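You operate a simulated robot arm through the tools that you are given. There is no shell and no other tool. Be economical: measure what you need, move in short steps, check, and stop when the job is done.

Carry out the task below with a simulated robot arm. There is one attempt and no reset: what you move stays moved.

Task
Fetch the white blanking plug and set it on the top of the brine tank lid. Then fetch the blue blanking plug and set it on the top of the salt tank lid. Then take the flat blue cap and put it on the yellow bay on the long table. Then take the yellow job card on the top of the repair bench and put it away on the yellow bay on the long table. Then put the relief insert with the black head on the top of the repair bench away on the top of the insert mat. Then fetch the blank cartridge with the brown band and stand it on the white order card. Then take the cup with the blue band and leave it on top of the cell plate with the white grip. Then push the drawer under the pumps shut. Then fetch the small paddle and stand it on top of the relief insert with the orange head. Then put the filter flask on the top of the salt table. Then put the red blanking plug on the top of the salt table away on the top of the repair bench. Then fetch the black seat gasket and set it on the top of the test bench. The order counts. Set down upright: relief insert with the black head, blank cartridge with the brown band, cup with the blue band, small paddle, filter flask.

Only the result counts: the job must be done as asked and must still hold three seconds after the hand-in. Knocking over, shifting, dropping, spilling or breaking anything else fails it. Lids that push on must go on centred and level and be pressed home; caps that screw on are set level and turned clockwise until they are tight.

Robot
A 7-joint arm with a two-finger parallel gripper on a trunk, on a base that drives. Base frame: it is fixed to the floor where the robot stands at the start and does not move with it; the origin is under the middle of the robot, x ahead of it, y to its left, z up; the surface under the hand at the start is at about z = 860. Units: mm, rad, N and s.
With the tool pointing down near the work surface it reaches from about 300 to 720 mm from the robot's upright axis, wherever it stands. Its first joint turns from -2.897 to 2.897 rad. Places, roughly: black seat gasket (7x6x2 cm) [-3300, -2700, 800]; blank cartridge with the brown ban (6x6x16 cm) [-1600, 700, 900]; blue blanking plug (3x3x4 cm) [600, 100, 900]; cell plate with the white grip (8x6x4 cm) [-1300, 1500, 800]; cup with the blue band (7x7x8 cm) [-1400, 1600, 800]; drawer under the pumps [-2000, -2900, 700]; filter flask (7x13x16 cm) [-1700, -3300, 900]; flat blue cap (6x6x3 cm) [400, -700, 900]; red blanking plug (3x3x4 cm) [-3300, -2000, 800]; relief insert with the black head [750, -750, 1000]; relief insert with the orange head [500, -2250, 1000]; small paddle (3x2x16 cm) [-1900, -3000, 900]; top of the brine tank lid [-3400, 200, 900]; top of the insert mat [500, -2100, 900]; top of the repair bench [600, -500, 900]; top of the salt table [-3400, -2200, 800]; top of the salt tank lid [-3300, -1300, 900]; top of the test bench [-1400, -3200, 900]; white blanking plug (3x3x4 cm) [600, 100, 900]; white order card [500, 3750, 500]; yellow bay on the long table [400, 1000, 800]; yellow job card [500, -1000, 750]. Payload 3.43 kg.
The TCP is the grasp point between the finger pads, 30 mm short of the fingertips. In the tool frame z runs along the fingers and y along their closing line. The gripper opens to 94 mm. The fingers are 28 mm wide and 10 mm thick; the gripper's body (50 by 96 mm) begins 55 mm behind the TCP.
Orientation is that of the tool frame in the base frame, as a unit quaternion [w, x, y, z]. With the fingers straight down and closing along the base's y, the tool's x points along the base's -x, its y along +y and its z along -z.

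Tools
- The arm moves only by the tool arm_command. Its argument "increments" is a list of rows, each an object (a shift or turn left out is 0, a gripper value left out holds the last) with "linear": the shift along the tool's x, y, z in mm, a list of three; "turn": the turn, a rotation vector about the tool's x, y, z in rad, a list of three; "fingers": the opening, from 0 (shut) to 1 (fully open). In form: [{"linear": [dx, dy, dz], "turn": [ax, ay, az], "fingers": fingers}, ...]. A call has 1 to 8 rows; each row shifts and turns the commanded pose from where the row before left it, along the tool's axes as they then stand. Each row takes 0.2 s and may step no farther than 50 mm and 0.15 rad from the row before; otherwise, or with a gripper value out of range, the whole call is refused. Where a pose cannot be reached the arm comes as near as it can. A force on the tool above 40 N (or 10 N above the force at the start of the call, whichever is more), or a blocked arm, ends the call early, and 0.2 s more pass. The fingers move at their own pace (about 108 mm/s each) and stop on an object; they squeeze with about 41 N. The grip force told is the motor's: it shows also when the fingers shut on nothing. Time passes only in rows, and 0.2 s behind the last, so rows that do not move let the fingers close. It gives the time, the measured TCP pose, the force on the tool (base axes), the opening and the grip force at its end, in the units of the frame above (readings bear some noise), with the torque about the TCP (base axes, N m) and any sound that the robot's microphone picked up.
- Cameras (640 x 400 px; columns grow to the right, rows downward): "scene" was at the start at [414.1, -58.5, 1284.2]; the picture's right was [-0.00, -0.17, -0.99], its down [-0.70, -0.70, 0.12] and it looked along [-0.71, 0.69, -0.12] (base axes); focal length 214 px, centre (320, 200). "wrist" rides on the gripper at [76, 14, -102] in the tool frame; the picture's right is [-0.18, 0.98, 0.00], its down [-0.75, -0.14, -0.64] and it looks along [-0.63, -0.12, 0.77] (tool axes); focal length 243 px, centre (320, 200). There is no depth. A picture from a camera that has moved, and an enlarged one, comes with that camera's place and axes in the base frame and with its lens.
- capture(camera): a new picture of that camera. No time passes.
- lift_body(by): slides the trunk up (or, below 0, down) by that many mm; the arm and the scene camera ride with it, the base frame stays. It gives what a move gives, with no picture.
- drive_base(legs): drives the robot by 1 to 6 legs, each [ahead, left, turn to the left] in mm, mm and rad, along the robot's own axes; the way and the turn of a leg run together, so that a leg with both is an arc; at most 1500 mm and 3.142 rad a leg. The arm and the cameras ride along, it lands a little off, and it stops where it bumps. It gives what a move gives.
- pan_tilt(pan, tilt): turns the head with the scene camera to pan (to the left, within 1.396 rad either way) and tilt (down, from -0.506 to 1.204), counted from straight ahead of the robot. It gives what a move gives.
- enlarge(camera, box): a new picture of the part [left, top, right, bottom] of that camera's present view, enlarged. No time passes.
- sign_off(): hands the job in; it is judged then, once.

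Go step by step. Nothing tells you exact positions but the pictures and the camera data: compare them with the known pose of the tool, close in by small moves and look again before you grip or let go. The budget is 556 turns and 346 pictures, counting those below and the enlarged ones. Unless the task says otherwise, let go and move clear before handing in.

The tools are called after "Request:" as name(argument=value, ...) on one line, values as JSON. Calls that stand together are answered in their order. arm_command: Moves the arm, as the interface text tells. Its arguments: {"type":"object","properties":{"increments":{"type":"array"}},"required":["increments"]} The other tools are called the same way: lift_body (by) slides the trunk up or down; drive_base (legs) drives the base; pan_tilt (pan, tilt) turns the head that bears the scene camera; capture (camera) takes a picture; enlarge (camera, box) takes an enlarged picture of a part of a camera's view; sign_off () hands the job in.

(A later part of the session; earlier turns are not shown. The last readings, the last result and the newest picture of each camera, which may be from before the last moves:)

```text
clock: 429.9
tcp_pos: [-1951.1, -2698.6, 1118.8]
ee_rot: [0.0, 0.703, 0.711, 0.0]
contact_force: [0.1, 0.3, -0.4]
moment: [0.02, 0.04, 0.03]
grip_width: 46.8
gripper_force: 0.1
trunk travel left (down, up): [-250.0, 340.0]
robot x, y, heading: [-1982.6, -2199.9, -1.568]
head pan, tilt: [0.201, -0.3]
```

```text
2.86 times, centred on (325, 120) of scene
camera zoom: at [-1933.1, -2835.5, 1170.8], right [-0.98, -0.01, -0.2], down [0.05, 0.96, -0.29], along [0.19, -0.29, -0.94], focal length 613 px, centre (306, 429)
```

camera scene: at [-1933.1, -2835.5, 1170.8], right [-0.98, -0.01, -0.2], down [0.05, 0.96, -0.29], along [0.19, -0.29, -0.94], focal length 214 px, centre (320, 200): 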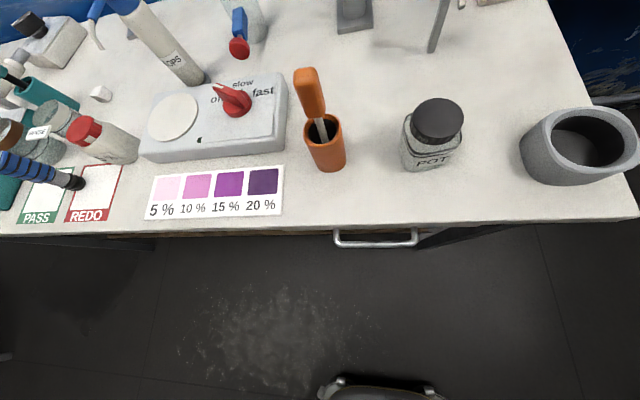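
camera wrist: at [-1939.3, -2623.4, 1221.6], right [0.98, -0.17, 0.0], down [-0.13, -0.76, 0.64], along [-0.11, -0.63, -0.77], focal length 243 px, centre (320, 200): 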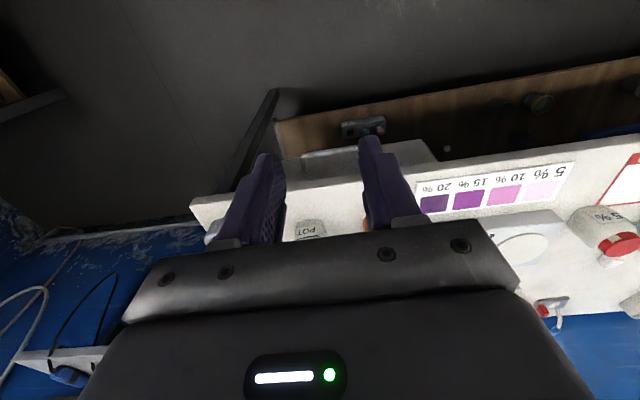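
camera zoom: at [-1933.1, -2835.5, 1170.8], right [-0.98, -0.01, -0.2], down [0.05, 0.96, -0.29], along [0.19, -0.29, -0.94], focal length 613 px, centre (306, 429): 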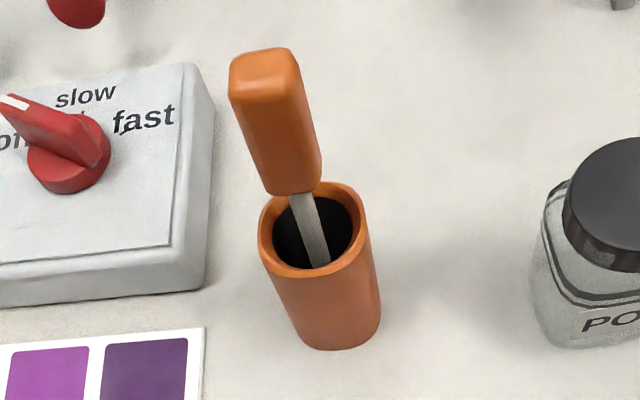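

The paddle stands plumb in its holder at about (-1889, -2986), handle z≈985–1038. Drive closer and approach it.

Request:
drive_base(legs=[[230, 70, 0]])

Request:
capture(camera="wrist")

```text
clock: 431.7
tcp_pos: [-1877.8, -2936.1, 1118.7]
ee_rot: [0.0, 0.703, 0.712, 0.0]
contact_force: [1.0, -0.5, -0.2]
moment: [0.04, -0.04, 0.0]
grip_width: 47.4
gripper_force: 0.0
trunk travel left (down, up): [-250.0, 340.0]
robot x, y, heading: [-1912.7, -2433.0, -1.56]
head pan, tilt: [0.201, -0.3]
```

```text
221 pictures are left
camera wrist: at [-1866.7, -2860.2, 1221.2], right [0.99, -0.17, 0.0], down [-0.13, -0.76, 0.64], along [-0.11, -0.63, -0.77], focal length 243 px, centre (320, 200)
```

wrist: 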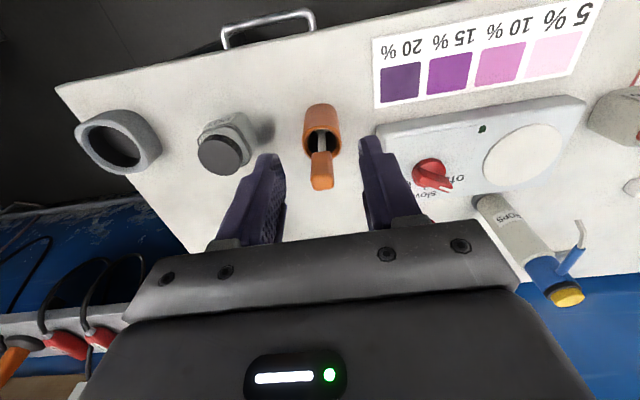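

Request:
arm_command(increments=[{"linear": [-27, -5, 0]}, {"linear": [-27, -5, 0]}, {"linear": [0, 0, 30]}, {"linear": [0, 0, 20]}, {"linear": [0, 0, 0]}])

Request:
capture(camera="wrist")

```text
clock: 432.9
tcp_pos: [-1888.2, -2988.8, 1068.0]
ee_rot: [0.0, 0.703, 0.712, 0.001]
contact_force: [-0.6, -0.3, 0.2]
moment: [0.0, 0.02, -0.05]
grip_width: 47.0
gripper_force: 0.1
trunk travel left (down, up): [-250.0, 340.0]
robot x, y, heading: [-1910.4, -2436.5, -1.568]
head pan, tilt: [0.201, -0.3]
```

```text
220 pictures are left
camera wrist: at [-1875.9, -2912.8, 1171.2], right [0.99, -0.17, 0.0], down [-0.13, -0.76, 0.64], along [-0.11, -0.63, -0.77], focal length 243 px, centre (320, 200)
```

wrist: 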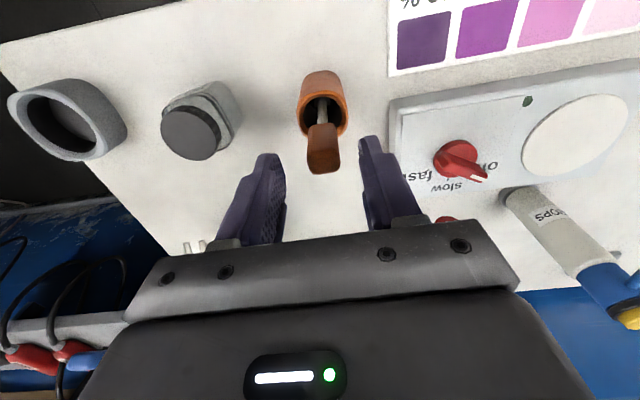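

Request:
arm_command(increments=[{"linear": [-3, 0, 25]}, {"linear": [0, 0, 25]}, {"linear": [0, 0, 5]}, {"linear": [0, 0, 0]}])

Request:
capture(camera="wrist")

```text
clock: 433.9
tcp_pos: [-1887.9, -2993.5, 1011.7]
ee_rot: [0.0, 0.703, 0.711, -0.001]
contact_force: [-1.1, -0.6, 0.0]
moment: [0.05, 0.05, -0.01]
grip_width: 47.1
gripper_force: 0.0
trunk travel left (down, up): [-250.0, 340.0]
robot x, y, heading: [-1911.9, -2438.5, -1.559]
head pan, tilt: [0.201, -0.3]
```

```text
219 pictures are left
camera wrist: at [-1876.4, -2916.9, 1114.9], right [0.99, -0.17, 0.0], down [-0.13, -0.76, 0.64], along [-0.11, -0.63, -0.77], focal length 243 px, centre (320, 200)
```

wrist: 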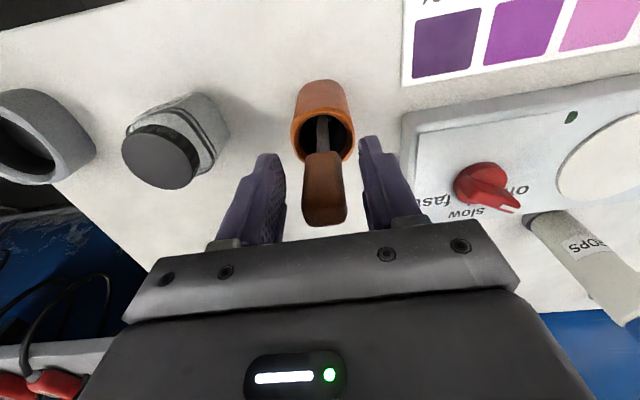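

Request:
arm_command(increments=[{"fingers": 0.3}, {"fingers": 0}, {"fingers": 0}, {"fingers": 0}])

Request:
capture(camera="wrist")

```text
clock: 434.9
tcp_pos: [-1887.8, -2992.9, 1011.1]
ee_rot: [0.0, 0.702, 0.712, 0.0]
contact_force: [0.4, -0.8, -0.4]
moment: [0.0, 0.0, -0.02]
grip_width: 27.3
gripper_force: 41.2
trunk travel left (down, up): [-250.0, 340.0]
robot x, y, heading: [-1907.7, -2437.7, -1.563]
head pan, tilt: [0.201, -0.3]
```

```text
218 pictures are left
camera wrist: at [-1876.4, -2916.9, 1115.0], right [0.99, -0.17, 0.0], down [-0.13, -0.76, 0.64], along [-0.11, -0.63, -0.77], focal length 243 px, centre (320, 200)
```

wrist: 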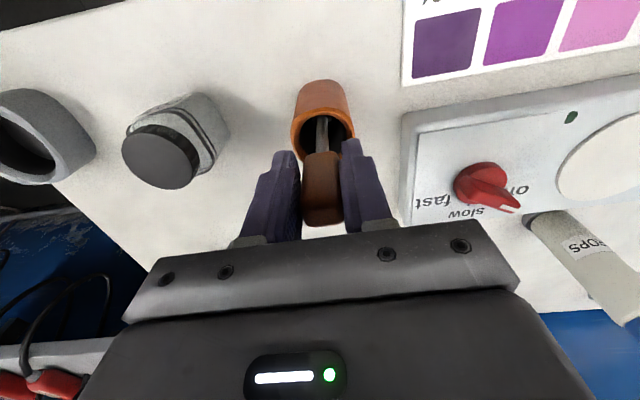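

Gripped. Lift straight up out of the holder.

Request:
arm_command(increments=[{"linear": [0, 0, -15]}, {"linear": [0, 0, -25]}, {"linear": [0, 0, -30]}, {"linear": [0, 0, -30]}, {"linear": [0, 0, -30]}, {"linear": [0, 0, -30]}, {"linear": [0, 0, -20]}, {"linear": [0, 0, 0]}])

Request:
capture(camera="wrist")

```text
clock: 436.7
tcp_pos: [-1886.5, -2991.5, 1193.3]
ee_rot: [-0.001, 0.703, 0.711, 0.0]
contact_force: [0.1, 0.0, -1.3]
moment: [-0.01, 0.0, -0.02]
grip_width: 27.2
gripper_force: 40.9
trunk travel left (down, up): [-250.0, 340.0]
robot x, y, heading: [-1910.0, -2433.9, -1.564]
head pan, tilt: [0.201, -0.3]
```

```text
217 pictures are left
camera wrist: at [-1875.7, -2915.2, 1295.5], right [0.99, -0.17, 0.0], down [-0.13, -0.76, 0.64], along [-0.11, -0.63, -0.77], focal length 243 px, centre (320, 200)
```

wrist: 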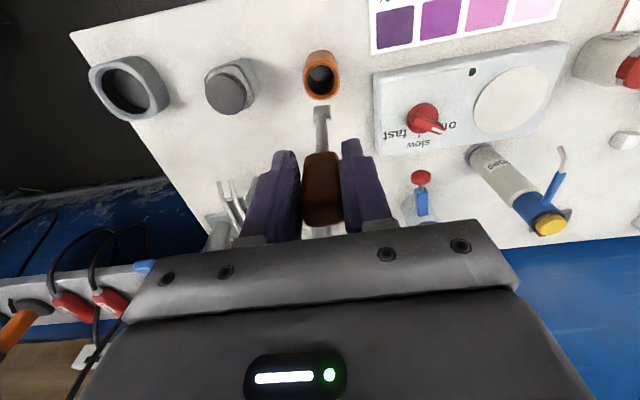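

Request:
enlarge(camera="wrist", box=[270, 40, 370, 140])

```text
4.00 times, centred on (320, 90) of wrist
camera zoom: at [-1875.7, -2915.2, 1295.5], right [0.99, -0.17, 0.0], down [-0.13, -0.76, 0.64], along [-0.11, -0.63, -0.77], focal length 970 px, centre (320, 640)
```

zoom: 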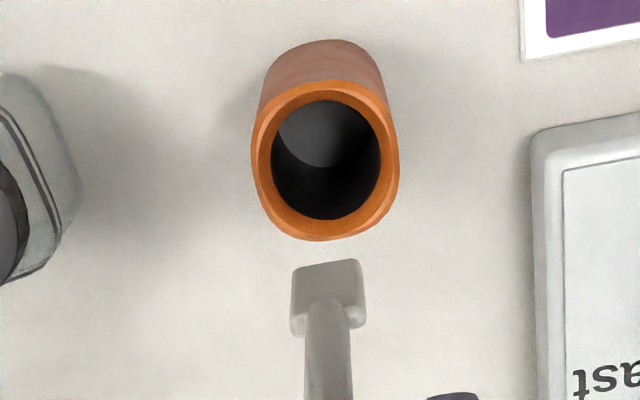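

The paddle has a small flat foot, so it can stand. Carry it to the insert mat: back off, turn to +x, drive.

Request:
drive_base(legs=[[-330, 0, 0], [0, 0, 1.564]])

Request:
drive_base(legs=[[750, -50, 0], [750, -50, 0]])

```text
clock: 442.7
tcp_pos: [-1357.1, -2079.5, 1192.8]
ee_rot: [0.0, -0.01, 1.0, 0.0]
contact_force: [-0.4, -0.2, -0.7]
moment: [0.03, 0.02, 0.02]
grip_width: 27.5
gripper_force: 41.1
trunk travel left (down, up): [-250.0, 340.0]
robot x, y, heading: [-1912.5, -2106.0, 0.006]
head pan, tilt: [0.201, -0.3]
```

```text
clock: 450.4
tcp_pos: [140.3, -2162.9, 1192.8]
ee_rot: [0.001, -0.012, 1.0, -0.001]
contact_force: [-0.6, -0.8, -0.6]
moment: [0.0, 0.0, -0.03]
grip_width: 26.9
gripper_force: 40.9
trunk travel left (down, up): [-250.0, 340.0]
robot x, y, heading: [-411.7, -2186.0, 0.016]
head pan, tilt: [0.201, -0.3]
```

Request:
drive_base(legs=[[170, -70, -0.012]])

Request:
pan_tilt(pan=0, tilt=0.0)

Request:
capture(camera="scene")

Request:
capture(camera="wrist")

```text
clock: 452.0
tcp_pos: [312.9, -2237.2, 1192.0]
ee_rot: [-0.001, -0.005, 1.0, 0.0]
contact_force: [0.2, -0.6, -1.2]
moment: [0.02, 0.04, 0.0]
grip_width: 27.0
gripper_force: 41.1
trunk travel left (down, up): [-250.0, 340.0]
robot x, y, heading: [-240.3, -2261.0, 0.001]
head pan, tilt: [0.201, -0.3]
```

```text
clock: 452.8
tcp_pos: [311.5, -2237.2, 1191.5]
ee_rot: [0.0, -0.005, 1.0, 0.0]
contact_force: [0.8, 1.0, -0.6]
moment: [-0.03, 0.04, 0.01]
grip_width: 26.9
gripper_force: 40.8
trunk travel left (down, up): [-250.0, 340.0]
robot x, y, heading: [-242.7, -2261.5, 0.001]
head pan, tilt: [0.0, 0.0]
```

```text
215 pictures are left
camera scene: at [422.4, -2237.6, 1231.4], right [0.01, -1.0, 0.0], down [-1.0, -0.01, 0.0], along [0.0, 0.0, -1.0], focal length 214 px, centre (320, 200)
```

scene: 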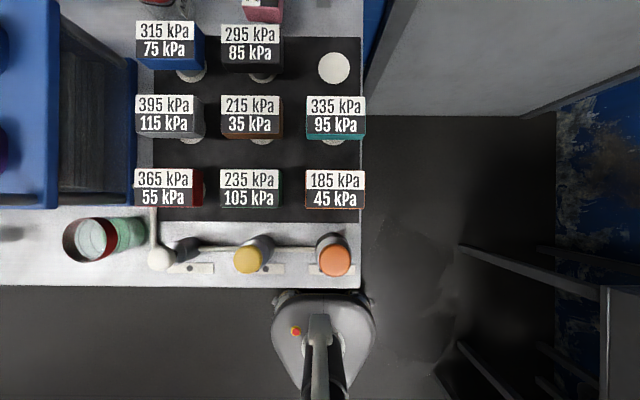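

```text
214 pictures are left
camera wrist: at [233.5, -2224.9, 1295.2], right [0.17, 0.98, 0.0], down [0.76, -0.13, 0.64], along [0.63, -0.11, -0.77], focal length 243 px, centre (320, 200)
```

wrist: 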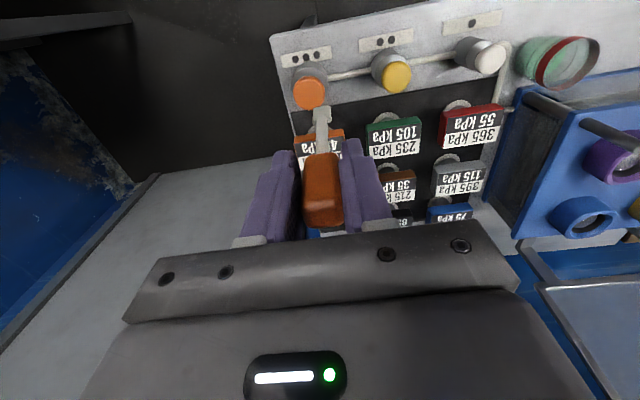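

The top-down view shows the orange-head insert at about (439, -2259), top ≈925. I'll enlarge the paddle's foot in that view to learn its shape.

Request:
enlarge(camera="scene", box=[280, 290, 370, 400])

Request:
enlarge(camera="wrist", box=[280, 60, 380, 170])

```text
3.64 times, centred on (325, 345) of scene
camera zoom: at [422.4, -2237.6, 1231.4], right [0.01, -1.0, 0.0], down [-1.0, -0.01, 0.0], along [0.0, 0.0, -1.0], focal length 780 px, centre (302, -327)
```

zoom: 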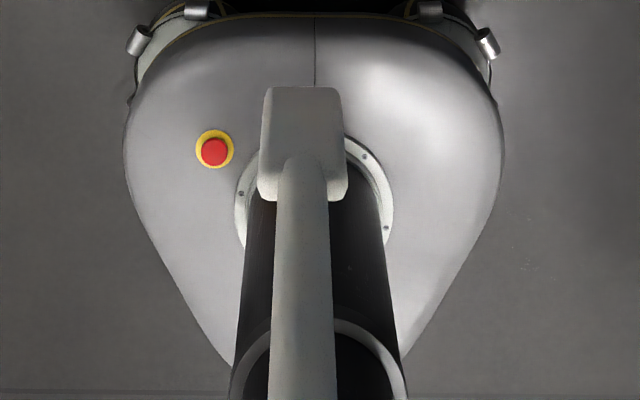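

```text
3.64 times, centred on (330, 115) of wrist
camera zoom: at [233.5, -2224.9, 1295.2], right [0.17, 0.98, 0.0], down [0.76, -0.13, 0.64], along [0.63, -0.11, -0.77], focal length 882 px, centre (284, 509)
```

zoom: 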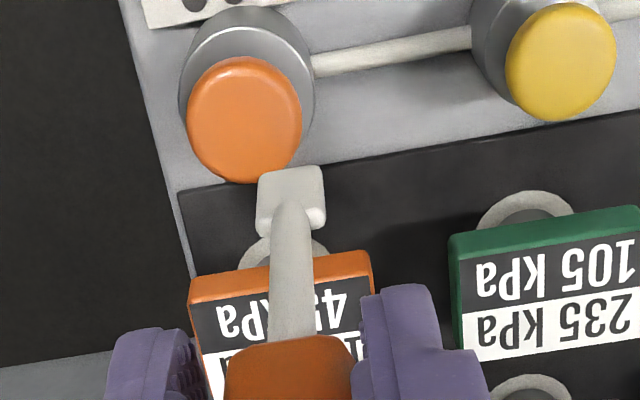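

I'll take another view from a different head tilt to triangulate the paddle's blade and see if it hangs plumb.

Request:
pan_tilt(pan=0, tilt=0.5)

Request:
capture(camera="scene")

```text
clock: 453.7
tcp_pos: [310.6, -2237.7, 1191.5]
ee_rot: [0.0, -0.005, 1.0, -0.001]
contact_force: [0.8, -0.4, 0.0]
moment: [0.02, 0.03, -0.01]
grip_width: 27.1
gripper_force: 40.6
trunk travel left (down, up): [-250.0, 340.0]
robot x, y, heading: [-242.7, -2254.4, 0.001]
head pan, tilt: [0.0, 0.499]
```

```text
211 pictures are left
camera scene: at [376.3, -2238.1, 1230.4], right [0.01, -1.0, 0.0], down [-0.88, -0.01, 0.48], along [-0.48, -0.01, -0.88], focal length 214 px, centre (320, 200)
```

scene: 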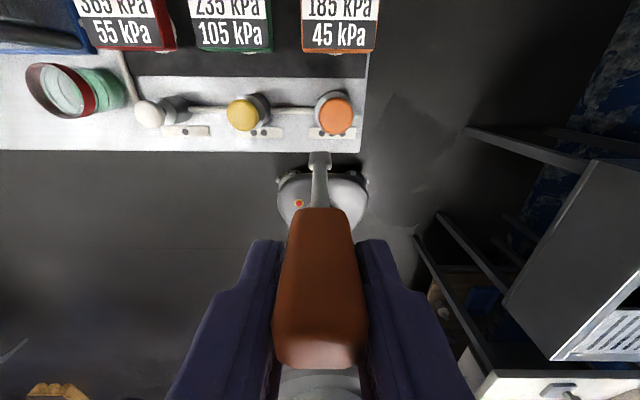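

Request:
enlarge(camera="scene", box=[260, 140, 380, 260])

```text
3.33 times, centred on (320, 200) of scene
camera zoom: at [376.3, -2238.1, 1230.4], right [0.01, -1.0, 0.0], down [-0.88, -0.01, 0.48], along [-0.48, -0.01, -0.88], focal length 715 px, centre (320, 200)
```

zoom: 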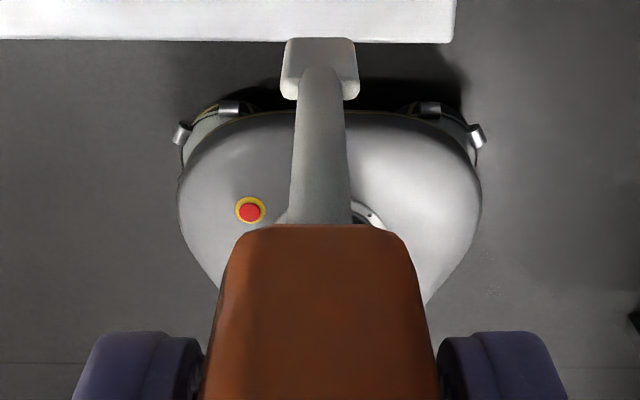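

Triangulating: the paddle hangs plumb, its blade about 10 mm beyond the TCP and ~145 mm below it, only ~5 mm thick. I'll drive 115 mm closer and check alignment from above.

Request:
drive_base(legs=[[115, 0, 0]])

Request:
pan_tilt(pan=0, tilt=0.2)

Request:
capture(camera="scene")

Request:
capture(camera="wrist")

```text
clock: 454.9
tcp_pos: [429.6, -2237.5, 1190.6]
ee_rot: [-0.001, -0.006, 1.0, 0.0]
contact_force: [0.2, 0.0, -0.9]
moment: [0.01, 0.05, 0.02]
grip_width: 27.2
gripper_force: 40.5
trunk travel left (down, up): [-250.0, 340.0]
robot x, y, heading: [-127.7, -2257.1, 0.008]
head pan, tilt: [0.0, 0.499]
```

```text
clock: 455.7
tcp_pos: [426.9, -2237.0, 1192.5]
ee_rot: [0.0, -0.006, 1.0, -0.001]
contact_force: [0.2, 0.0, -1.2]
moment: [-0.01, -0.01, -0.02]
grip_width: 27.3
gripper_force: 40.5
trunk travel left (down, up): [-250.0, 340.0]
robot x, y, heading: [-125.9, -2256.7, 0.008]
head pan, tilt: [0.0, 0.201]
```

```text
209 pictures are left
camera scene: at [520.6, -2237.1, 1228.1], right [0.01, -1.0, 0.0], down [-0.98, -0.01, 0.2], along [-0.2, 0.0, -0.98], focal length 214 px, centre (320, 200)
```

scene: 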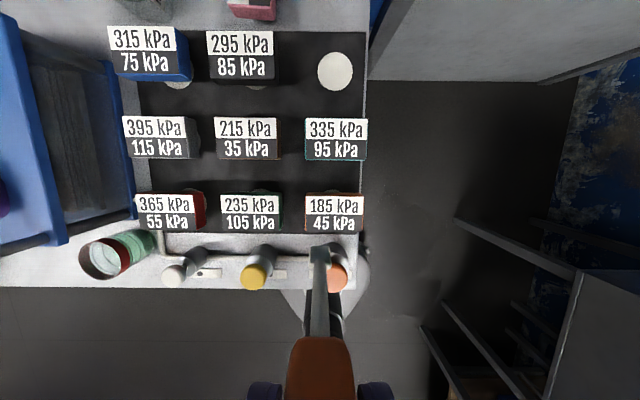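

```text
208 pictures are left
camera wrist: at [350.3, -2224.2, 1295.1], right [0.17, 0.98, 0.0], down [0.76, -0.13, 0.64], along [0.63, -0.11, -0.77], focal length 243 px, centre (320, 200)
```

wrist: 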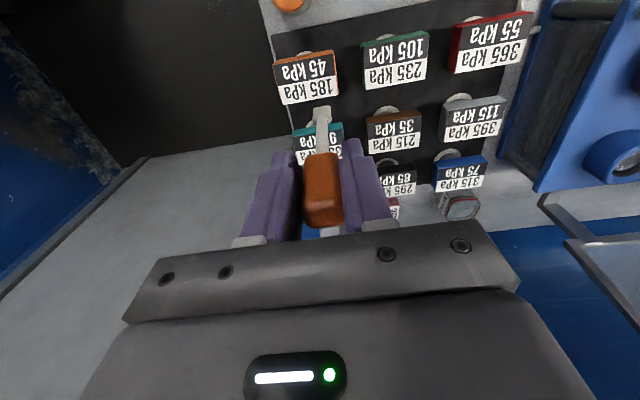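

Request:
arm_command(increments=[{"linear": [0, -20, 0]}, {"linear": [0, 0, 30]}, {"linear": [0, 0, 30]}, {"linear": [0, 0, 28]}, {"linear": [0, 0, 0]}])

Request:
enlarge(camera="wrist", box=[250, 30, 400, 170])

Request:
enlarge(camera="scene", box=[260, 200, 420, 340])

```text
clock: 456.9
tcp_pos: [426.1, -2258.8, 1104.7]
ee_rot: [0.0, -0.006, 1.0, 0.0]
contact_force: [0.6, 0.3, 0.1]
moment: [-0.01, 0.03, -0.02]
grip_width: 27.3
gripper_force: 40.2
trunk travel left (down, up): [-250.0, 340.0]
robot x, y, heading: [-124.8, -2256.9, 0.001]
head pan, tilt: [0.0, 0.201]
```

```text
2.86 times, centred on (325, 100) of wrist
camera zoom: at [349.2, -2245.1, 1207.3], right [0.17, 0.98, 0.0], down [0.76, -0.13, 0.64], along [0.63, -0.11, -0.77], focal length 693 px, centre (306, 486)
```

zoom: 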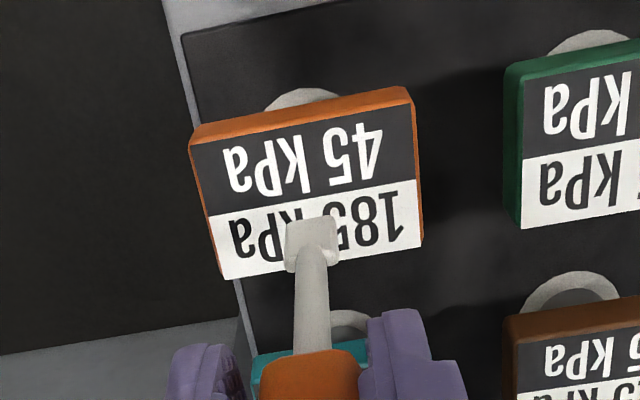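

```text
2.86 times, centred on (340, 270) of scene
camera zoom: at [519.5, -2258.0, 1140.3], right [0.01, -1.0, 0.0], down [-0.98, -0.01, 0.2], along [-0.2, 0.0, -0.98], focal length 613 px, centre (263, 0)
```

zoom: 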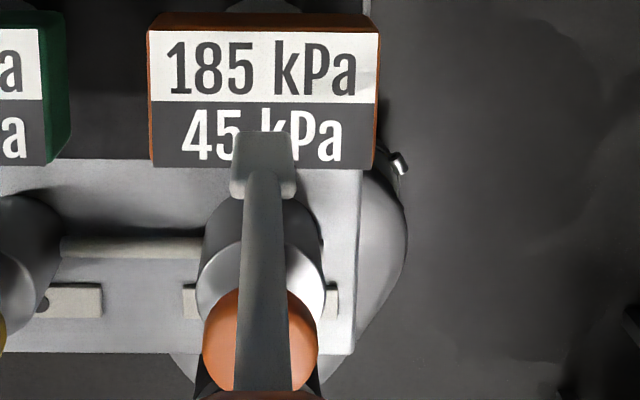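

The blade is centred over the head (both at ≈(435.5, -2258)). Lower slowly to contact.

Request:
arm_command(increments=[{"linear": [0, 0, 12]}, {"linear": [0, 0, 8]}, {"linear": [0, 0, 4]}, {"linear": [0, 0, 2]}, {"linear": [0, 0, 0]}])

Request:
enlarge(camera="wrist", box=[250, 30, 400, 170])

```text
clock: 458.1
tcp_pos: [428.4, -2259.2, 1077.7]
ee_rot: [0.0, -0.006, 1.0, -0.001]
contact_force: [-1.0, -0.5, -1.6]
moment: [0.02, 0.01, -0.02]
grip_width: 27.3
gripper_force: 40.9
trunk travel left (down, up): [-250.0, 340.0]
robot x, y, heading: [-126.2, -2260.8, -0.0]
head pan, tilt: [0.0, 0.201]
```

```text
2.86 times, centred on (325, 100) of wrist
camera zoom: at [350.3, -2244.8, 1181.0], right [0.17, 0.98, 0.0], down [0.76, -0.13, 0.64], along [0.63, -0.11, -0.77], focal length 693 px, centre (306, 486)
```

zoom: 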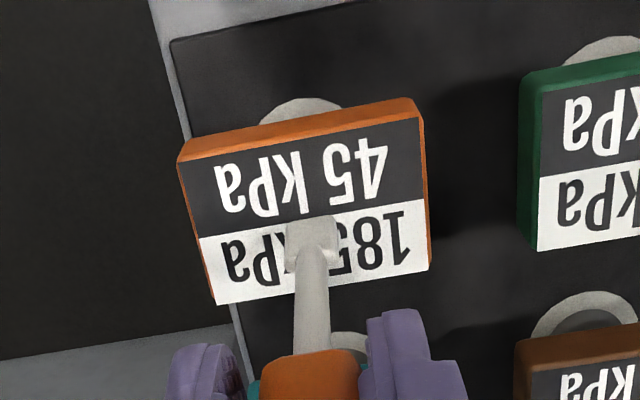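

Request:
arm_command(increments=[{"linear": [0, 0, 2]}, {"linear": [0, 0, 2]}, {"linear": [0, 0, 1]}, {"linear": [0, 0, 1]}, {"linear": [0, 0, 1]}, {"linear": [0, 0, 0]}])

```text
clock: 459.5
tcp_pos: [427.8, -2257.2, 1072.5]
ee_rot: [0.003, -0.007, 1.0, 0.001]
contact_force: [3.7, 1.8, 23.0]
moment: [0.16, -0.83, 0.01]
grip_width: 27.0
gripper_force: 41.0
trunk travel left (down, up): [-250.0, 340.0]
robot x, y, heading: [-124.2, -2258.1, 0.001]
head pan, tilt: [0.0, 0.201]
```

Contact on the head. Relax until nearly unloaded, checking forces.

Request:
arm_command(increments=[{"linear": [0, 0, -1]}, {"linear": [0, 0, 0]}])

```text
clock: 460.1
tcp_pos: [427.4, -2257.4, 1074.1]
ee_rot: [0.002, -0.006, 1.0, 0.0]
contact_force: [5.2, 0.5, 25.4]
moment: [0.11, -1.04, -0.02]
grip_width: 27.2
gripper_force: 41.1
trunk travel left (down, up): [-250.0, 340.0]
robot x, y, heading: [-128.2, -2253.1, -0.001]
head pan, tilt: [0.0, 0.201]
```

Request:
arm_command(increments=[{"linear": [0, 0, -1]}, {"linear": [0, 0, 0]}])

```text
clock: 460.7
tcp_pos: [426.2, -2256.7, 1073.2]
ee_rot: [0.0, -0.006, 1.0, -0.001]
contact_force: [4.0, 0.4, 23.3]
moment: [0.13, -0.9, 0.03]
grip_width: 27.2
gripper_force: 40.9
trunk travel left (down, up): [-250.0, 340.0]
robot x, y, heading: [-127.7, -2257.2, 0.006]
head pan, tilt: [0.0, 0.201]
```

Request:
arm_command(increments=[{"linear": [0, 0, -1]}, {"linear": [0, 0, 0]}])

```text
clock: 461.3
tcp_pos: [426.6, -2257.1, 1073.6]
ee_rot: [-0.001, -0.006, 1.0, 0.0]
contact_force: [3.3, 0.4, 11.3]
moment: [0.08, -0.44, 0.0]
grip_width: 27.2
gripper_force: 40.7
trunk travel left (down, up): [-250.0, 340.0]
robot x, y, heading: [-128.1, -2257.9, 0.004]
head pan, tilt: [0.0, 0.201]
```

Request:
arm_command(increments=[{"linear": [0, 0, -0.7]}, {"linear": [0, 0, 0]}])

Request:
enlarge(camera="wrist", box=[250, 30, 400, 170])

Request:
enlarge(camera="scene", box=[260, 200, 420, 340])

```text
clock: 461.9
tcp_pos: [426.4, -2257.5, 1074.1]
ee_rot: [-0.001, -0.006, 1.0, 0.0]
contact_force: [0.4, -0.4, -0.1]
moment: [-0.01, -0.03, -0.01]
grip_width: 27.1
gripper_force: 40.4
trunk travel left (down, up): [-250.0, 340.0]
robot x, y, heading: [-127.1, -2256.9, 0.002]
head pan, tilt: [0.0, 0.201]
```

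```text
2.86 times, centred on (325, 100) of wrist
camera zoom: at [349.4, -2244.7, 1177.0], right [0.17, 0.98, 0.0], down [0.76, -0.13, 0.64], along [0.63, -0.11, -0.77], focal length 693 px, centre (306, 486)
```

zoom: 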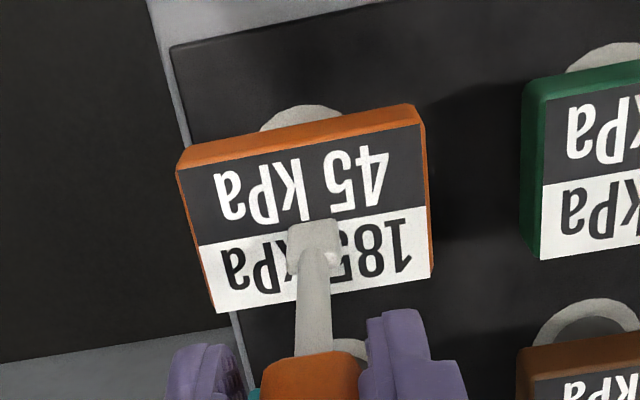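

```text
2.86 times, centred on (340, 270) of scene
camera zoom: at [519.6, -2257.6, 1109.6], right [0.01, -1.0, 0.0], down [-0.98, -0.01, 0.2], along [-0.2, 0.0, -0.98], focal length 613 px, centre (263, 0)
```

zoom: 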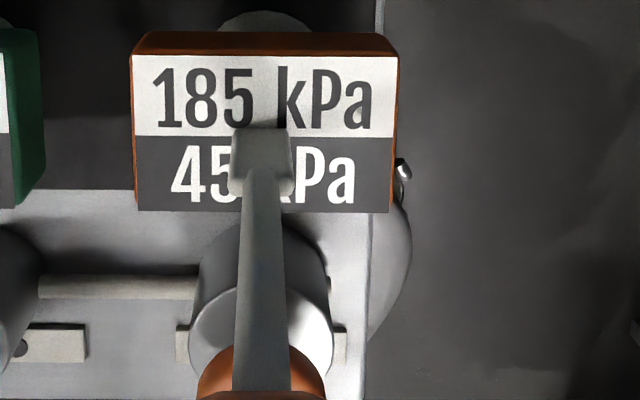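

It is just touching, nearly unloaded. Lower a hair, then open the fingers symmetrically.

Request:
arm_command(increments=[{"linear": [0, 0, 0.2]}, {"linear": [0, 0, 0]}])

```text
clock: 462.5
tcp_pos: [427.4, -2258.2, 1073.6]
ee_rot: [0.0, -0.006, 1.0, 0.0]
contact_force: [-0.2, -0.3, -0.6]
moment: [-0.01, 0.01, -0.01]
grip_width: 27.2
gripper_force: 41.1
trunk travel left (down, up): [-250.0, 340.0]
robot x, y, heading: [-127.1, -2256.7, 0.004]
head pan, tilt: [0.0, 0.201]
```

Request:
arm_command(increments=[{"linear": [0, 0, 0.3]}, {"linear": [0, 0, 0]}])

```text
clock: 463.1
tcp_pos: [427.8, -2257.0, 1074.5]
ee_rot: [-0.001, -0.006, 1.0, 0.001]
contact_force: [0.5, -0.4, -0.6]
moment: [0.02, 0.02, 0.01]
grip_width: 27.2
gripper_force: 41.0
trunk travel left (down, up): [-250.0, 340.0]
robot x, y, heading: [-127.1, -2255.3, 0.001]
head pan, tilt: [0.0, 0.201]
```

Request:
arm_command(increments=[{"linear": [0, 0, 0.3]}, {"linear": [0, 0, 0]}])

```text
clock: 463.7
tcp_pos: [427.6, -2259.0, 1073.8]
ee_rot: [-0.001, -0.005, 1.0, 0.0]
contact_force: [0.1, -0.4, -0.3]
moment: [0.02, 0.02, -0.01]
grip_width: 27.1
gripper_force: 40.6
trunk travel left (down, up): [-250.0, 340.0]
robot x, y, heading: [-129.4, -2256.3, 0.002]
head pan, tilt: [0.0, 0.201]
```

Request:
arm_command(increments=[{"linear": [0, 0, 0.4]}, {"linear": [0, 0, 0]}])

```text
clock: 464.3
tcp_pos: [429.1, -2257.5, 1074.7]
ee_rot: [0.0, -0.006, 1.0, 0.0]
contact_force: [-0.4, -0.3, 3.2]
moment: [-0.03, 0.05, 0.01]
grip_width: 27.3
gripper_force: 41.0
trunk travel left (down, up): [-250.0, 340.0]
robot x, y, heading: [-130.0, -2257.5, 0.005]
head pan, tilt: [0.0, 0.201]
```

About 4 N load. Release and hold still to see whether it stands.

Request:
arm_command(increments=[{"fingers": 0.45}, {"linear": [0, 0, 0]}, {"linear": [0, 0, 0]}])

Request:
capture(camera="wrist")

```text
clock: 465.1
tcp_pos: [428.5, -2257.9, 1072.5]
ee_rot: [0.0, -0.006, 1.0, 0.0]
contact_force: [-0.9, 0.6, -0.3]
moment: [-0.04, 0.0, -0.03]
grip_width: 42.3
gripper_force: 0.0
trunk travel left (down, up): [-250.0, 340.0]
robot x, y, heading: [-128.0, -2261.0, 0.008]
head pan, tilt: [0.0, 0.201]
```

```text
202 pictures are left
camera wrist: at [350.8, -2244.7, 1176.4], right [0.17, 0.98, 0.0], down [0.76, -0.13, 0.64], along [0.63, -0.11, -0.77], focal length 243 px, centre (320, 200)
```

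wrist: 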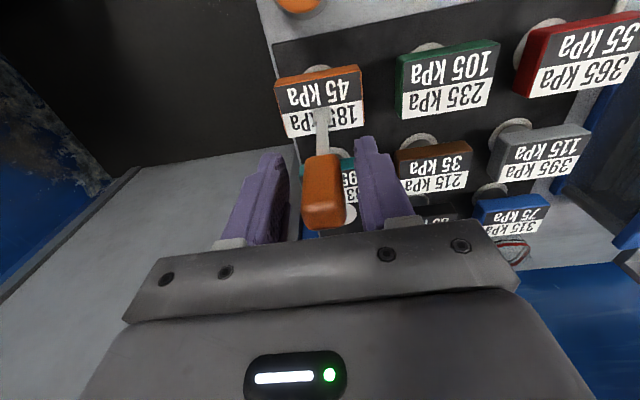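

It stands by itself. Rise straight up, slowly at first.

Request:
arm_command(increments=[{"fingers": 0.6}, {"linear": [0, 0, 0]}, {"linear": [0, 0, -10]}, {"linear": [0, 0, -20]}, {"linear": [0, 0, -30]}, {"linear": [0, 0, -30]}, {"linear": [0, 0, -30]}])

Request:
capture(camera="wrist")

Request:
capture(camera="scene")

```text
clock: 466.7
tcp_pos: [426.9, -2259.1, 1194.7]
ee_rot: [0.0, -0.006, 1.0, 0.0]
contact_force: [-0.3, 0.2, -0.3]
moment: [0.0, -0.01, 0.03]
grip_width: 56.3
gripper_force: 0.0
trunk travel left (down, up): [-250.0, 340.0]
robot x, y, heading: [-125.6, -2255.5, 0.003]
head pan, tilt: [0.0, 0.201]
```

```text
201 pictures are left
camera wrist: at [349.1, -2245.7, 1297.8], right [0.17, 0.98, 0.0], down [0.76, -0.13, 0.64], along [0.63, -0.11, -0.77], focal length 243 px, centre (320, 200)
```

wrist: 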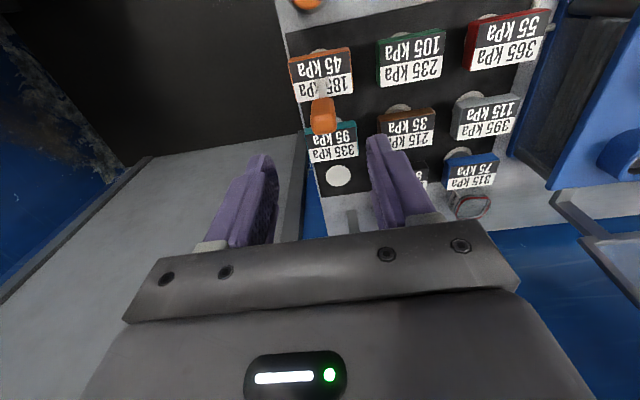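

```text
200 pictures are left
camera scene: at [519.5, -2258.5, 1230.8], right [0.01, -1.0, 0.0], down [-0.98, -0.01, 0.2], along [-0.2, 0.0, -0.98], focal length 214 px, centre (320, 200)
```

scene: 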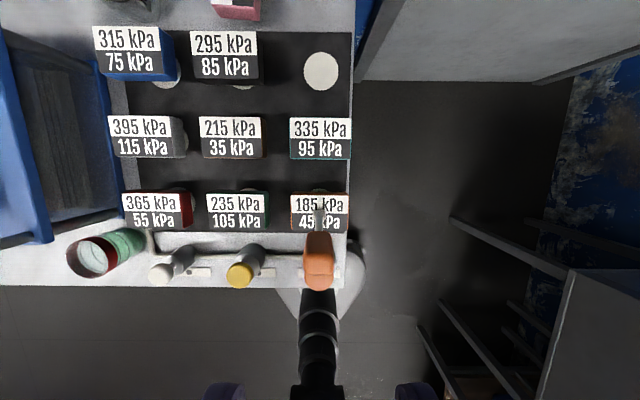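

The paddle stands on the orange-head insert. Next the filter flask at the back of the test bench: back off carefully, turn, drive.

Request:
drive_base(legs=[[-350, 0, 0], [0, 0, -1.574], [0, -1220, 0]])

Request:
pan_tilt(pan=0, tilt=-0.5)

Request:
capture(camera="scene")

```text
clock: 478.8
tcp_pos: [-1755.4, -2816.3, 1194.6]
ee_rot: [0.0, 0.707, 0.707, 0.0]
contact_force: [0.3, 0.1, -0.7]
moment: [-0.02, 0.01, 0.01]
grip_width: 56.5
gripper_force: 0.1
trunk travel left (down, up): [-250.0, 340.0]
robot x, y, heading: [-1749.4, -2262.5, -1.579]
head pan, tilt: [0.0, 0.201]
```

```text
clock: 479.9
tcp_pos: [-1756.8, -2815.0, 1192.9]
ee_rot: [0.0, 0.707, 0.708, -0.001]
contact_force: [-0.3, 0.1, 0.7]
moment: [-0.04, 0.02, -0.01]
grip_width: 56.3
gripper_force: 0.1
trunk travel left (down, up): [-250.0, 340.0]
robot x, y, heading: [-1750.4, -2261.1, -1.573]
head pan, tilt: [0.0, -0.499]
```

```text
199 pictures are left
camera scene: at [-1754.7, -2967.4, 1256.4], right [-1.0, 0.0, 0.0], down [0.0, 0.88, -0.48], along [0.0, -0.48, -0.88], focal length 214 px, centre (320, 200)
```

scene: 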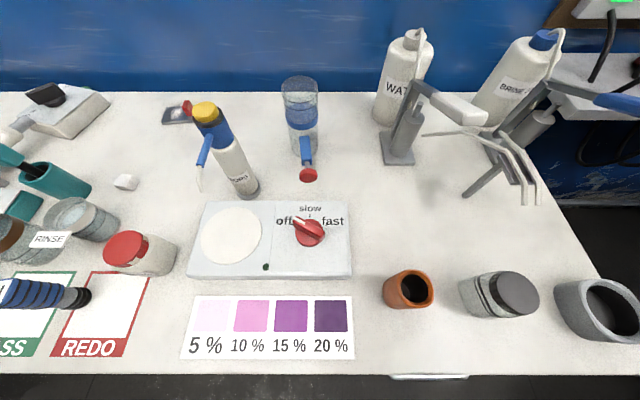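

Request:
enlarge(camera="scene", box=[180, 60, 380, 220])

```text
2.50 times, centred on (280, 140) of scene
camera zoom: at [-1754.7, -2967.4, 1256.4], right [-1.0, 0.0, 0.0], down [0.0, 0.88, -0.48], along [0.0, -0.48, -0.88], focal length 536 px, centre (420, 350)
```

zoom: 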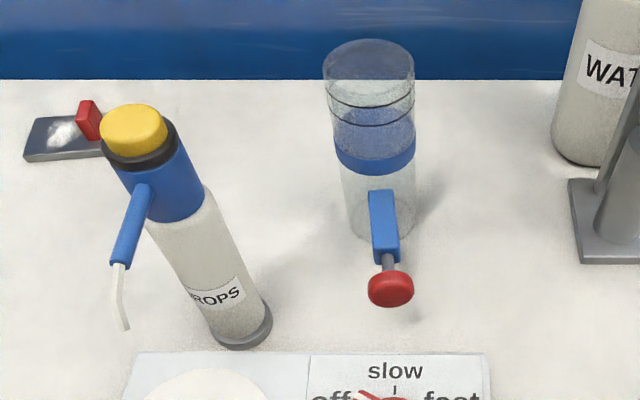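

The filter flask is the clear glass with the blue side arm and red tip at about (-1720, -3330). I'll drive up to the bench edge and view it.

Request:
drive_base(legs=[[345, 30, 0]])

Request:
capture(camera="wrist")

```text
clock: 482.1
tcp_pos: [-1726.9, -3159.1, 1194.6]
ee_rot: [-0.001, 0.704, 0.71, 0.001]
contact_force: [-0.3, -1.1, -0.1]
moment: [0.04, 0.02, 0.0]
grip_width: 56.5
gripper_force: 0.0
trunk travel left (down, up): [-250.0, 340.0]
robot x, y, heading: [-1719.8, -2603.2, -1.571]
head pan, tilt: [0.0, -0.499]
```

```text
197 pictures are left
camera wrist: at [-1713.2, -3083.6, 1297.0], right [0.98, -0.18, 0.0], down [-0.14, -0.76, 0.64], along [-0.11, -0.63, -0.77], focal length 243 px, centre (320, 200)
```

wrist: 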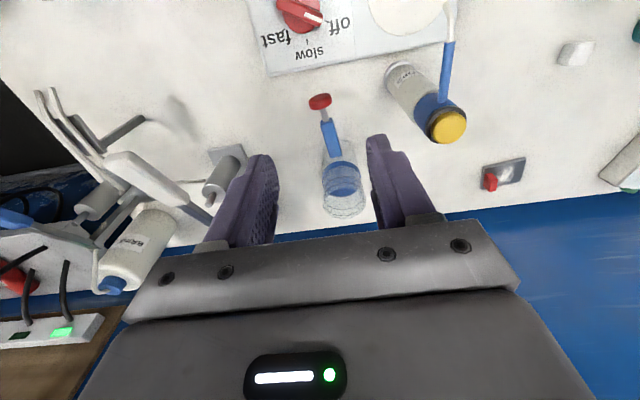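

Request:
arm_command(increments=[{"linear": [-40, 2, 22], "fingers": 1.0}, {"linear": [-40, 2, 22]}, {"linear": [-40, 2, 22]}, {"linear": [-44, 2, 22]}, {"linear": [0, 0, 0]}])

Request:
capture(camera="wrist")

```text
clock: 483.3
tcp_pos: [-1715.6, -3321.6, 1108.8]
ee_rot: [0.0, 0.704, 0.71, 0.002]
contact_force: [-0.2, 0.4, 0.1]
moment: [0.03, -0.05, -0.02]
grip_width: 94.3
gripper_force: 0.0
trunk travel left (down, up): [-250.0, 340.0]
robot x, y, heading: [-1721.8, -2602.6, -1.568]
head pan, tilt: [0.0, -0.499]
```

```text
196 pictures are left
camera wrist: at [-1702.9, -3245.4, 1212.3], right [0.98, -0.18, 0.0], down [-0.14, -0.76, 0.64], along [-0.11, -0.63, -0.77], focal length 243 px, centre (320, 200)
```

wrist: 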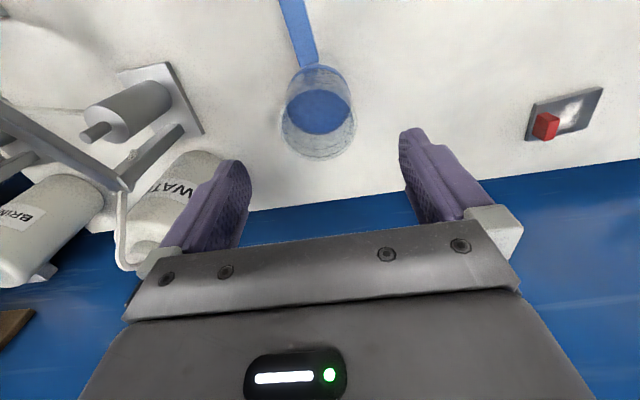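

Request:
arm_command(increments=[{"linear": [0, -2, 40]}, {"linear": [0, 0, 40]}, {"linear": [0, 0, 0]}])

Request:
capture(camera="wrist")

```text
clock: 484.1
tcp_pos: [-1718.6, -3322.3, 1025.7]
ee_rot: [-0.001, 0.704, 0.71, 0.0]
contact_force: [-0.2, 0.3, 0.4]
moment: [0.03, 0.03, -0.02]
grip_width: 94.1
gripper_force: 0.1
trunk travel left (down, up): [-250.0, 340.0]
robot x, y, heading: [-1725.7, -2601.0, -1.574]
head pan, tilt: [0.0, -0.499]
```

```text
195 pictures are left
camera wrist: at [-1706.7, -3246.3, 1128.7], right [0.98, -0.18, 0.0], down [-0.14, -0.75, 0.64], along [-0.11, -0.63, -0.77], focal length 243 px, centre (320, 200)
```

wrist: 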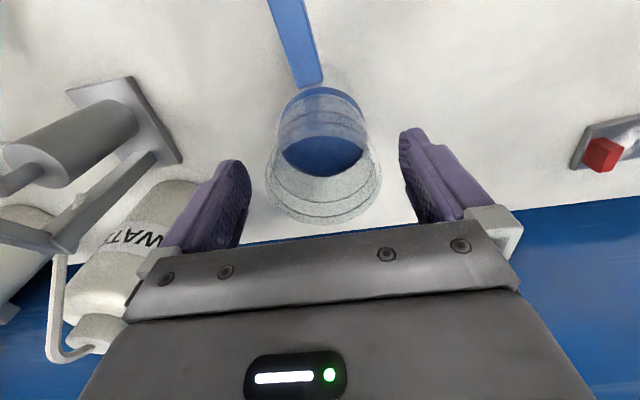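

Request:
arm_command(increments=[{"linear": [4, 1, 18]}, {"linear": [0, 0, 16]}, {"linear": [0, 0, 0]}, {"fingers": 0.8}, {"fingers": 0}, {"fingers": 0}, {"fingers": 0}])

Request:
capture(camera="wrist")

```text
clock: 485.7
tcp_pos: [-1717.5, -3318.2, 992.3]
ee_rot: [0.0, 0.704, 0.71, 0.0]
contact_force: [-0.9, -0.1, -0.4]
moment: [-0.05, 0.02, -0.02]
grip_width: 68.6
gripper_force: 41.1
trunk travel left (down, up): [-250.0, 340.0]
robot x, y, heading: [-1724.5, -2605.6, -1.571]
head pan, tilt: [0.0, -0.499]
```

```text
194 pictures are left
camera wrist: at [-1705.2, -3242.4, 1094.9], right [0.98, -0.18, 0.0], down [-0.14, -0.76, 0.64], along [-0.11, -0.63, -0.77], focal length 243 px, centre (320, 200)
```

wrist: 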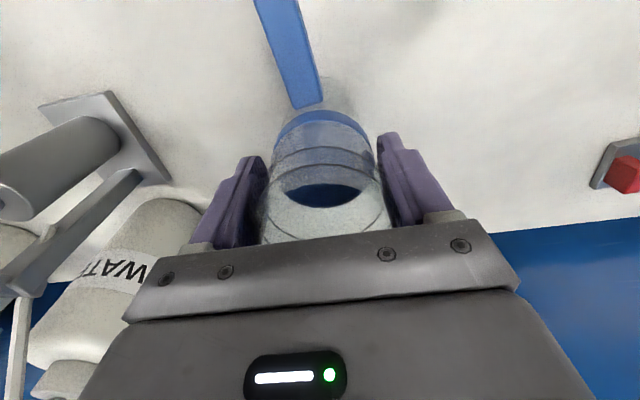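

Flask gripped. Lift straight up.

Request:
arm_command(increments=[{"linear": [0, 0, -6]}, {"linear": [0, 0, -14]}, {"linear": [0, 0, -24]}, {"linear": [0, 0, -24]}, {"linear": [0, 0, -24]}, {"linear": [0, 0, -24]}, {"linear": [0, 0, -14]}, {"linear": [0, 0, 0]}])

Request:
capture(camera="wrist")

```text
clock: 487.5
tcp_pos: [-1716.6, -3317.0, 1122.1]
ee_rot: [0.0, 0.704, 0.71, -0.001]
contact_force: [-0.1, -0.4, -3.7]
moment: [0.02, -0.03, 0.03]
grip_width: 68.1
gripper_force: 41.0
trunk travel left (down, up): [-250.0, 340.0]
robot x, y, heading: [-1721.5, -2606.3, -1.573]
head pan, tilt: [0.0, -0.499]
```

```text
193 pictures are left
camera wrist: at [-1704.3, -3242.2, 1225.6], right [0.98, -0.18, 0.0], down [-0.14, -0.76, 0.64], along [-0.11, -0.63, -0.77], focal length 243 px, centre (320, 200)
```

wrist: 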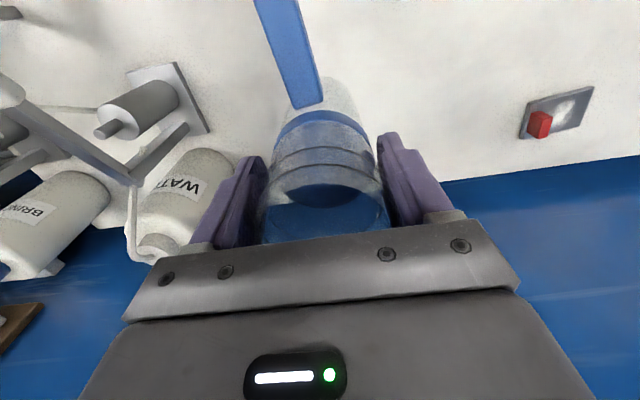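

Request:
arm_command(increments=[{"linear": [20, 0, -5]}, {"linear": [30, 0, -5]}, {"linear": [30, 0, -5]}, {"linear": [30, 0, -5]}, {"linear": [30, 0, -5]}, {"linear": [30, 0, -5]}, {"linear": [30, 0, -5]}, {"linear": [15, 0, 0]}])

Request:
drive_base(legs=[[-400, 0, 0]])

```text
clock: 489.3
tcp_pos: [-1719.9, -3103.2, 1157.1]
ee_rot: [0.0, 0.704, 0.71, 0.001]
contact_force: [0.1, 0.1, -2.7]
moment: [0.05, 0.02, 0.01]
grip_width: 68.3
gripper_force: 41.4
trunk travel left (down, up): [-250.0, 340.0]
robot x, y, heading: [-1722.8, -2604.6, -1.575]
head pan, tilt: [0.0, -0.499]
```

```text
clock: 491.8
tcp_pos: [-1715.7, -2702.1, 1157.0]
ee_rot: [0.0, 0.7, 0.714, 0.0]
contact_force: [0.1, 0.3, -3.8]
moment: [0.02, -0.02, 0.02]
grip_width: 68.3
gripper_force: 41.0
trunk travel left (down, up): [-250.0, 340.0]
robot x, y, heading: [-1724.7, -2205.3, -1.561]
head pan, tilt: [0.0, -0.499]
```

Turn toward the salt table and approach.

Request:
drive_base(legs=[[0, 0, -1.58], [550, 0, 0]])

Request:
capture(camera="scene")

```text
clock: 498.9
tcp_pos: [-2783.6, -2204.7, 1156.6]
ee_rot: [0.0, 1.0, 0.006, 0.001]
contact_force: [-0.9, 0.6, -3.3]
moment: [-0.02, -0.01, -0.04]
grip_width: 68.3
gripper_force: 40.9
trunk travel left (down, up): [-250.0, 340.0]
robot x, y, heading: [-2287.8, -2199.8, -3.136]
head pan, tilt: [0.0, -0.499]
```

```text
192 pictures are left
camera scene: at [-2933.7, -2206.9, 1218.7], right [-0.01, 1.0, 0.0], down [0.88, 0.01, -0.48], along [-0.48, -0.01, -0.88], focal length 214 px, centre (320, 200)
```

scene: 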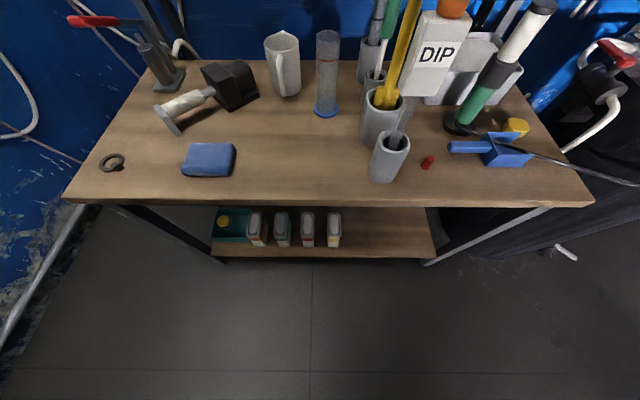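

The salt table is ahead with free space around (-3300, -2250). I can also see the gasket on the left and the red plug on the right. Drive closer.

Request:
drive_base(legs=[[460, 45, 0]])

Request:
capture(camera="scene")

Request:
capture(camera="wrist")

```text
clock: 501.6
tcp_pos: [-3237.4, -2249.1, 1157.3]
ee_rot: [-0.001, 1.0, 0.003, 0.001]
contact_force: [0.1, 0.4, -4.3]
moment: [0.01, 0.01, 0.03]
grip_width: 68.1
gripper_force: 41.0
trunk travel left (down, up): [-250.0, 340.0]
robot x, y, heading: [-2739.8, -2246.7, 3.137]
head pan, tilt: [0.0, -0.499]
```

```text
191 pictures are left
camera scene: at [-3386.2, -2250.7, 1218.6], right [-0.01, 1.0, 0.0], down [0.88, 0.01, -0.48], along [-0.48, 0.0, -0.88], focal length 214 px, centre (320, 200)
```

scene: 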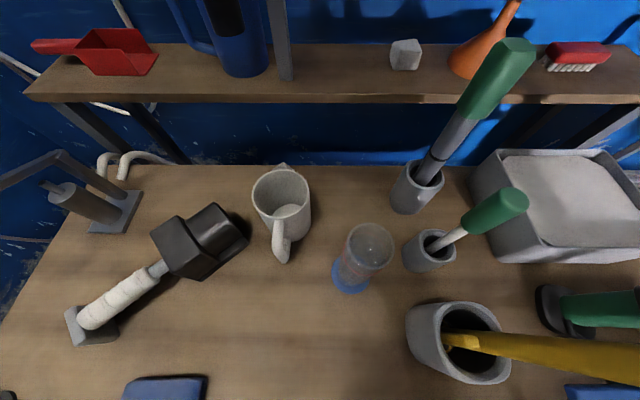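

```text
190 pictures are left
camera wrist: at [-3162.4, -2263.0, 1259.7], right [-0.18, -0.98, 0.0], down [-0.76, 0.14, 0.64], along [-0.63, 0.11, -0.77], focal length 243 px, centre (320, 200)
```

wrist: 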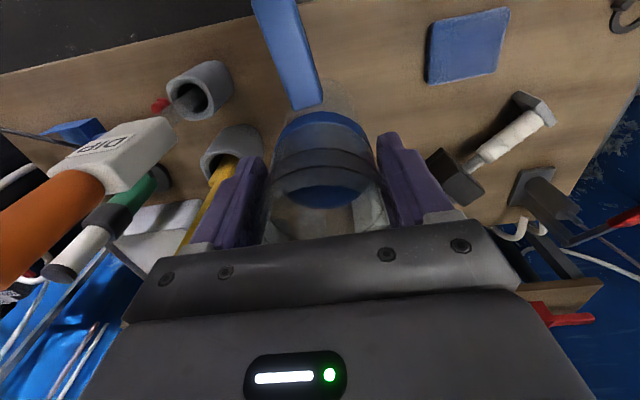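

The spot around (-3300, -2255) is free (glass cylinder, holders and sponge are well clear). Move over it and descend.

Request:
arm_command(increments=[{"linear": [-30, 3, 0]}, {"linear": [-33, 3, 0]}, {"linear": [0, 0, 30]}, {"linear": [0, 0, 35]}, {"linear": [0, 0, 35]}, {"linear": [0, 0, 35]}, {"linear": [0, 0, 25]}, {"linear": [0, 0, 0]}])

Request:
capture(camera="wrist")

```text
clock: 503.4
tcp_pos: [-3297.9, -2253.9, 995.6]
ee_rot: [0.0, 1.0, 0.003, 0.001]
contact_force: [-0.4, -0.6, -3.6]
moment: [-0.01, 0.02, 0.04]
grip_width: 68.3
gripper_force: 41.2
trunk travel left (down, up): [-250.0, 340.0]
robot x, y, heading: [-2736.2, -2250.4, 3.136]
head pan, tilt: [0.0, -0.499]
```

```text
189 pictures are left
camera wrist: at [-3224.4, -2268.8, 1098.8], right [-0.18, -0.98, 0.0], down [-0.76, 0.14, 0.64], along [-0.63, 0.11, -0.77], focal length 243 px, centre (320, 200)
```

wrist: 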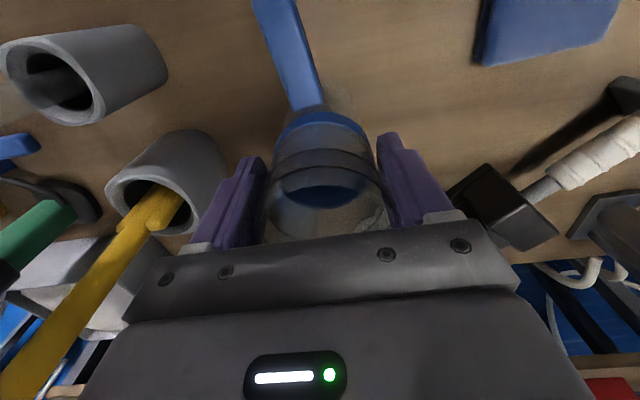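

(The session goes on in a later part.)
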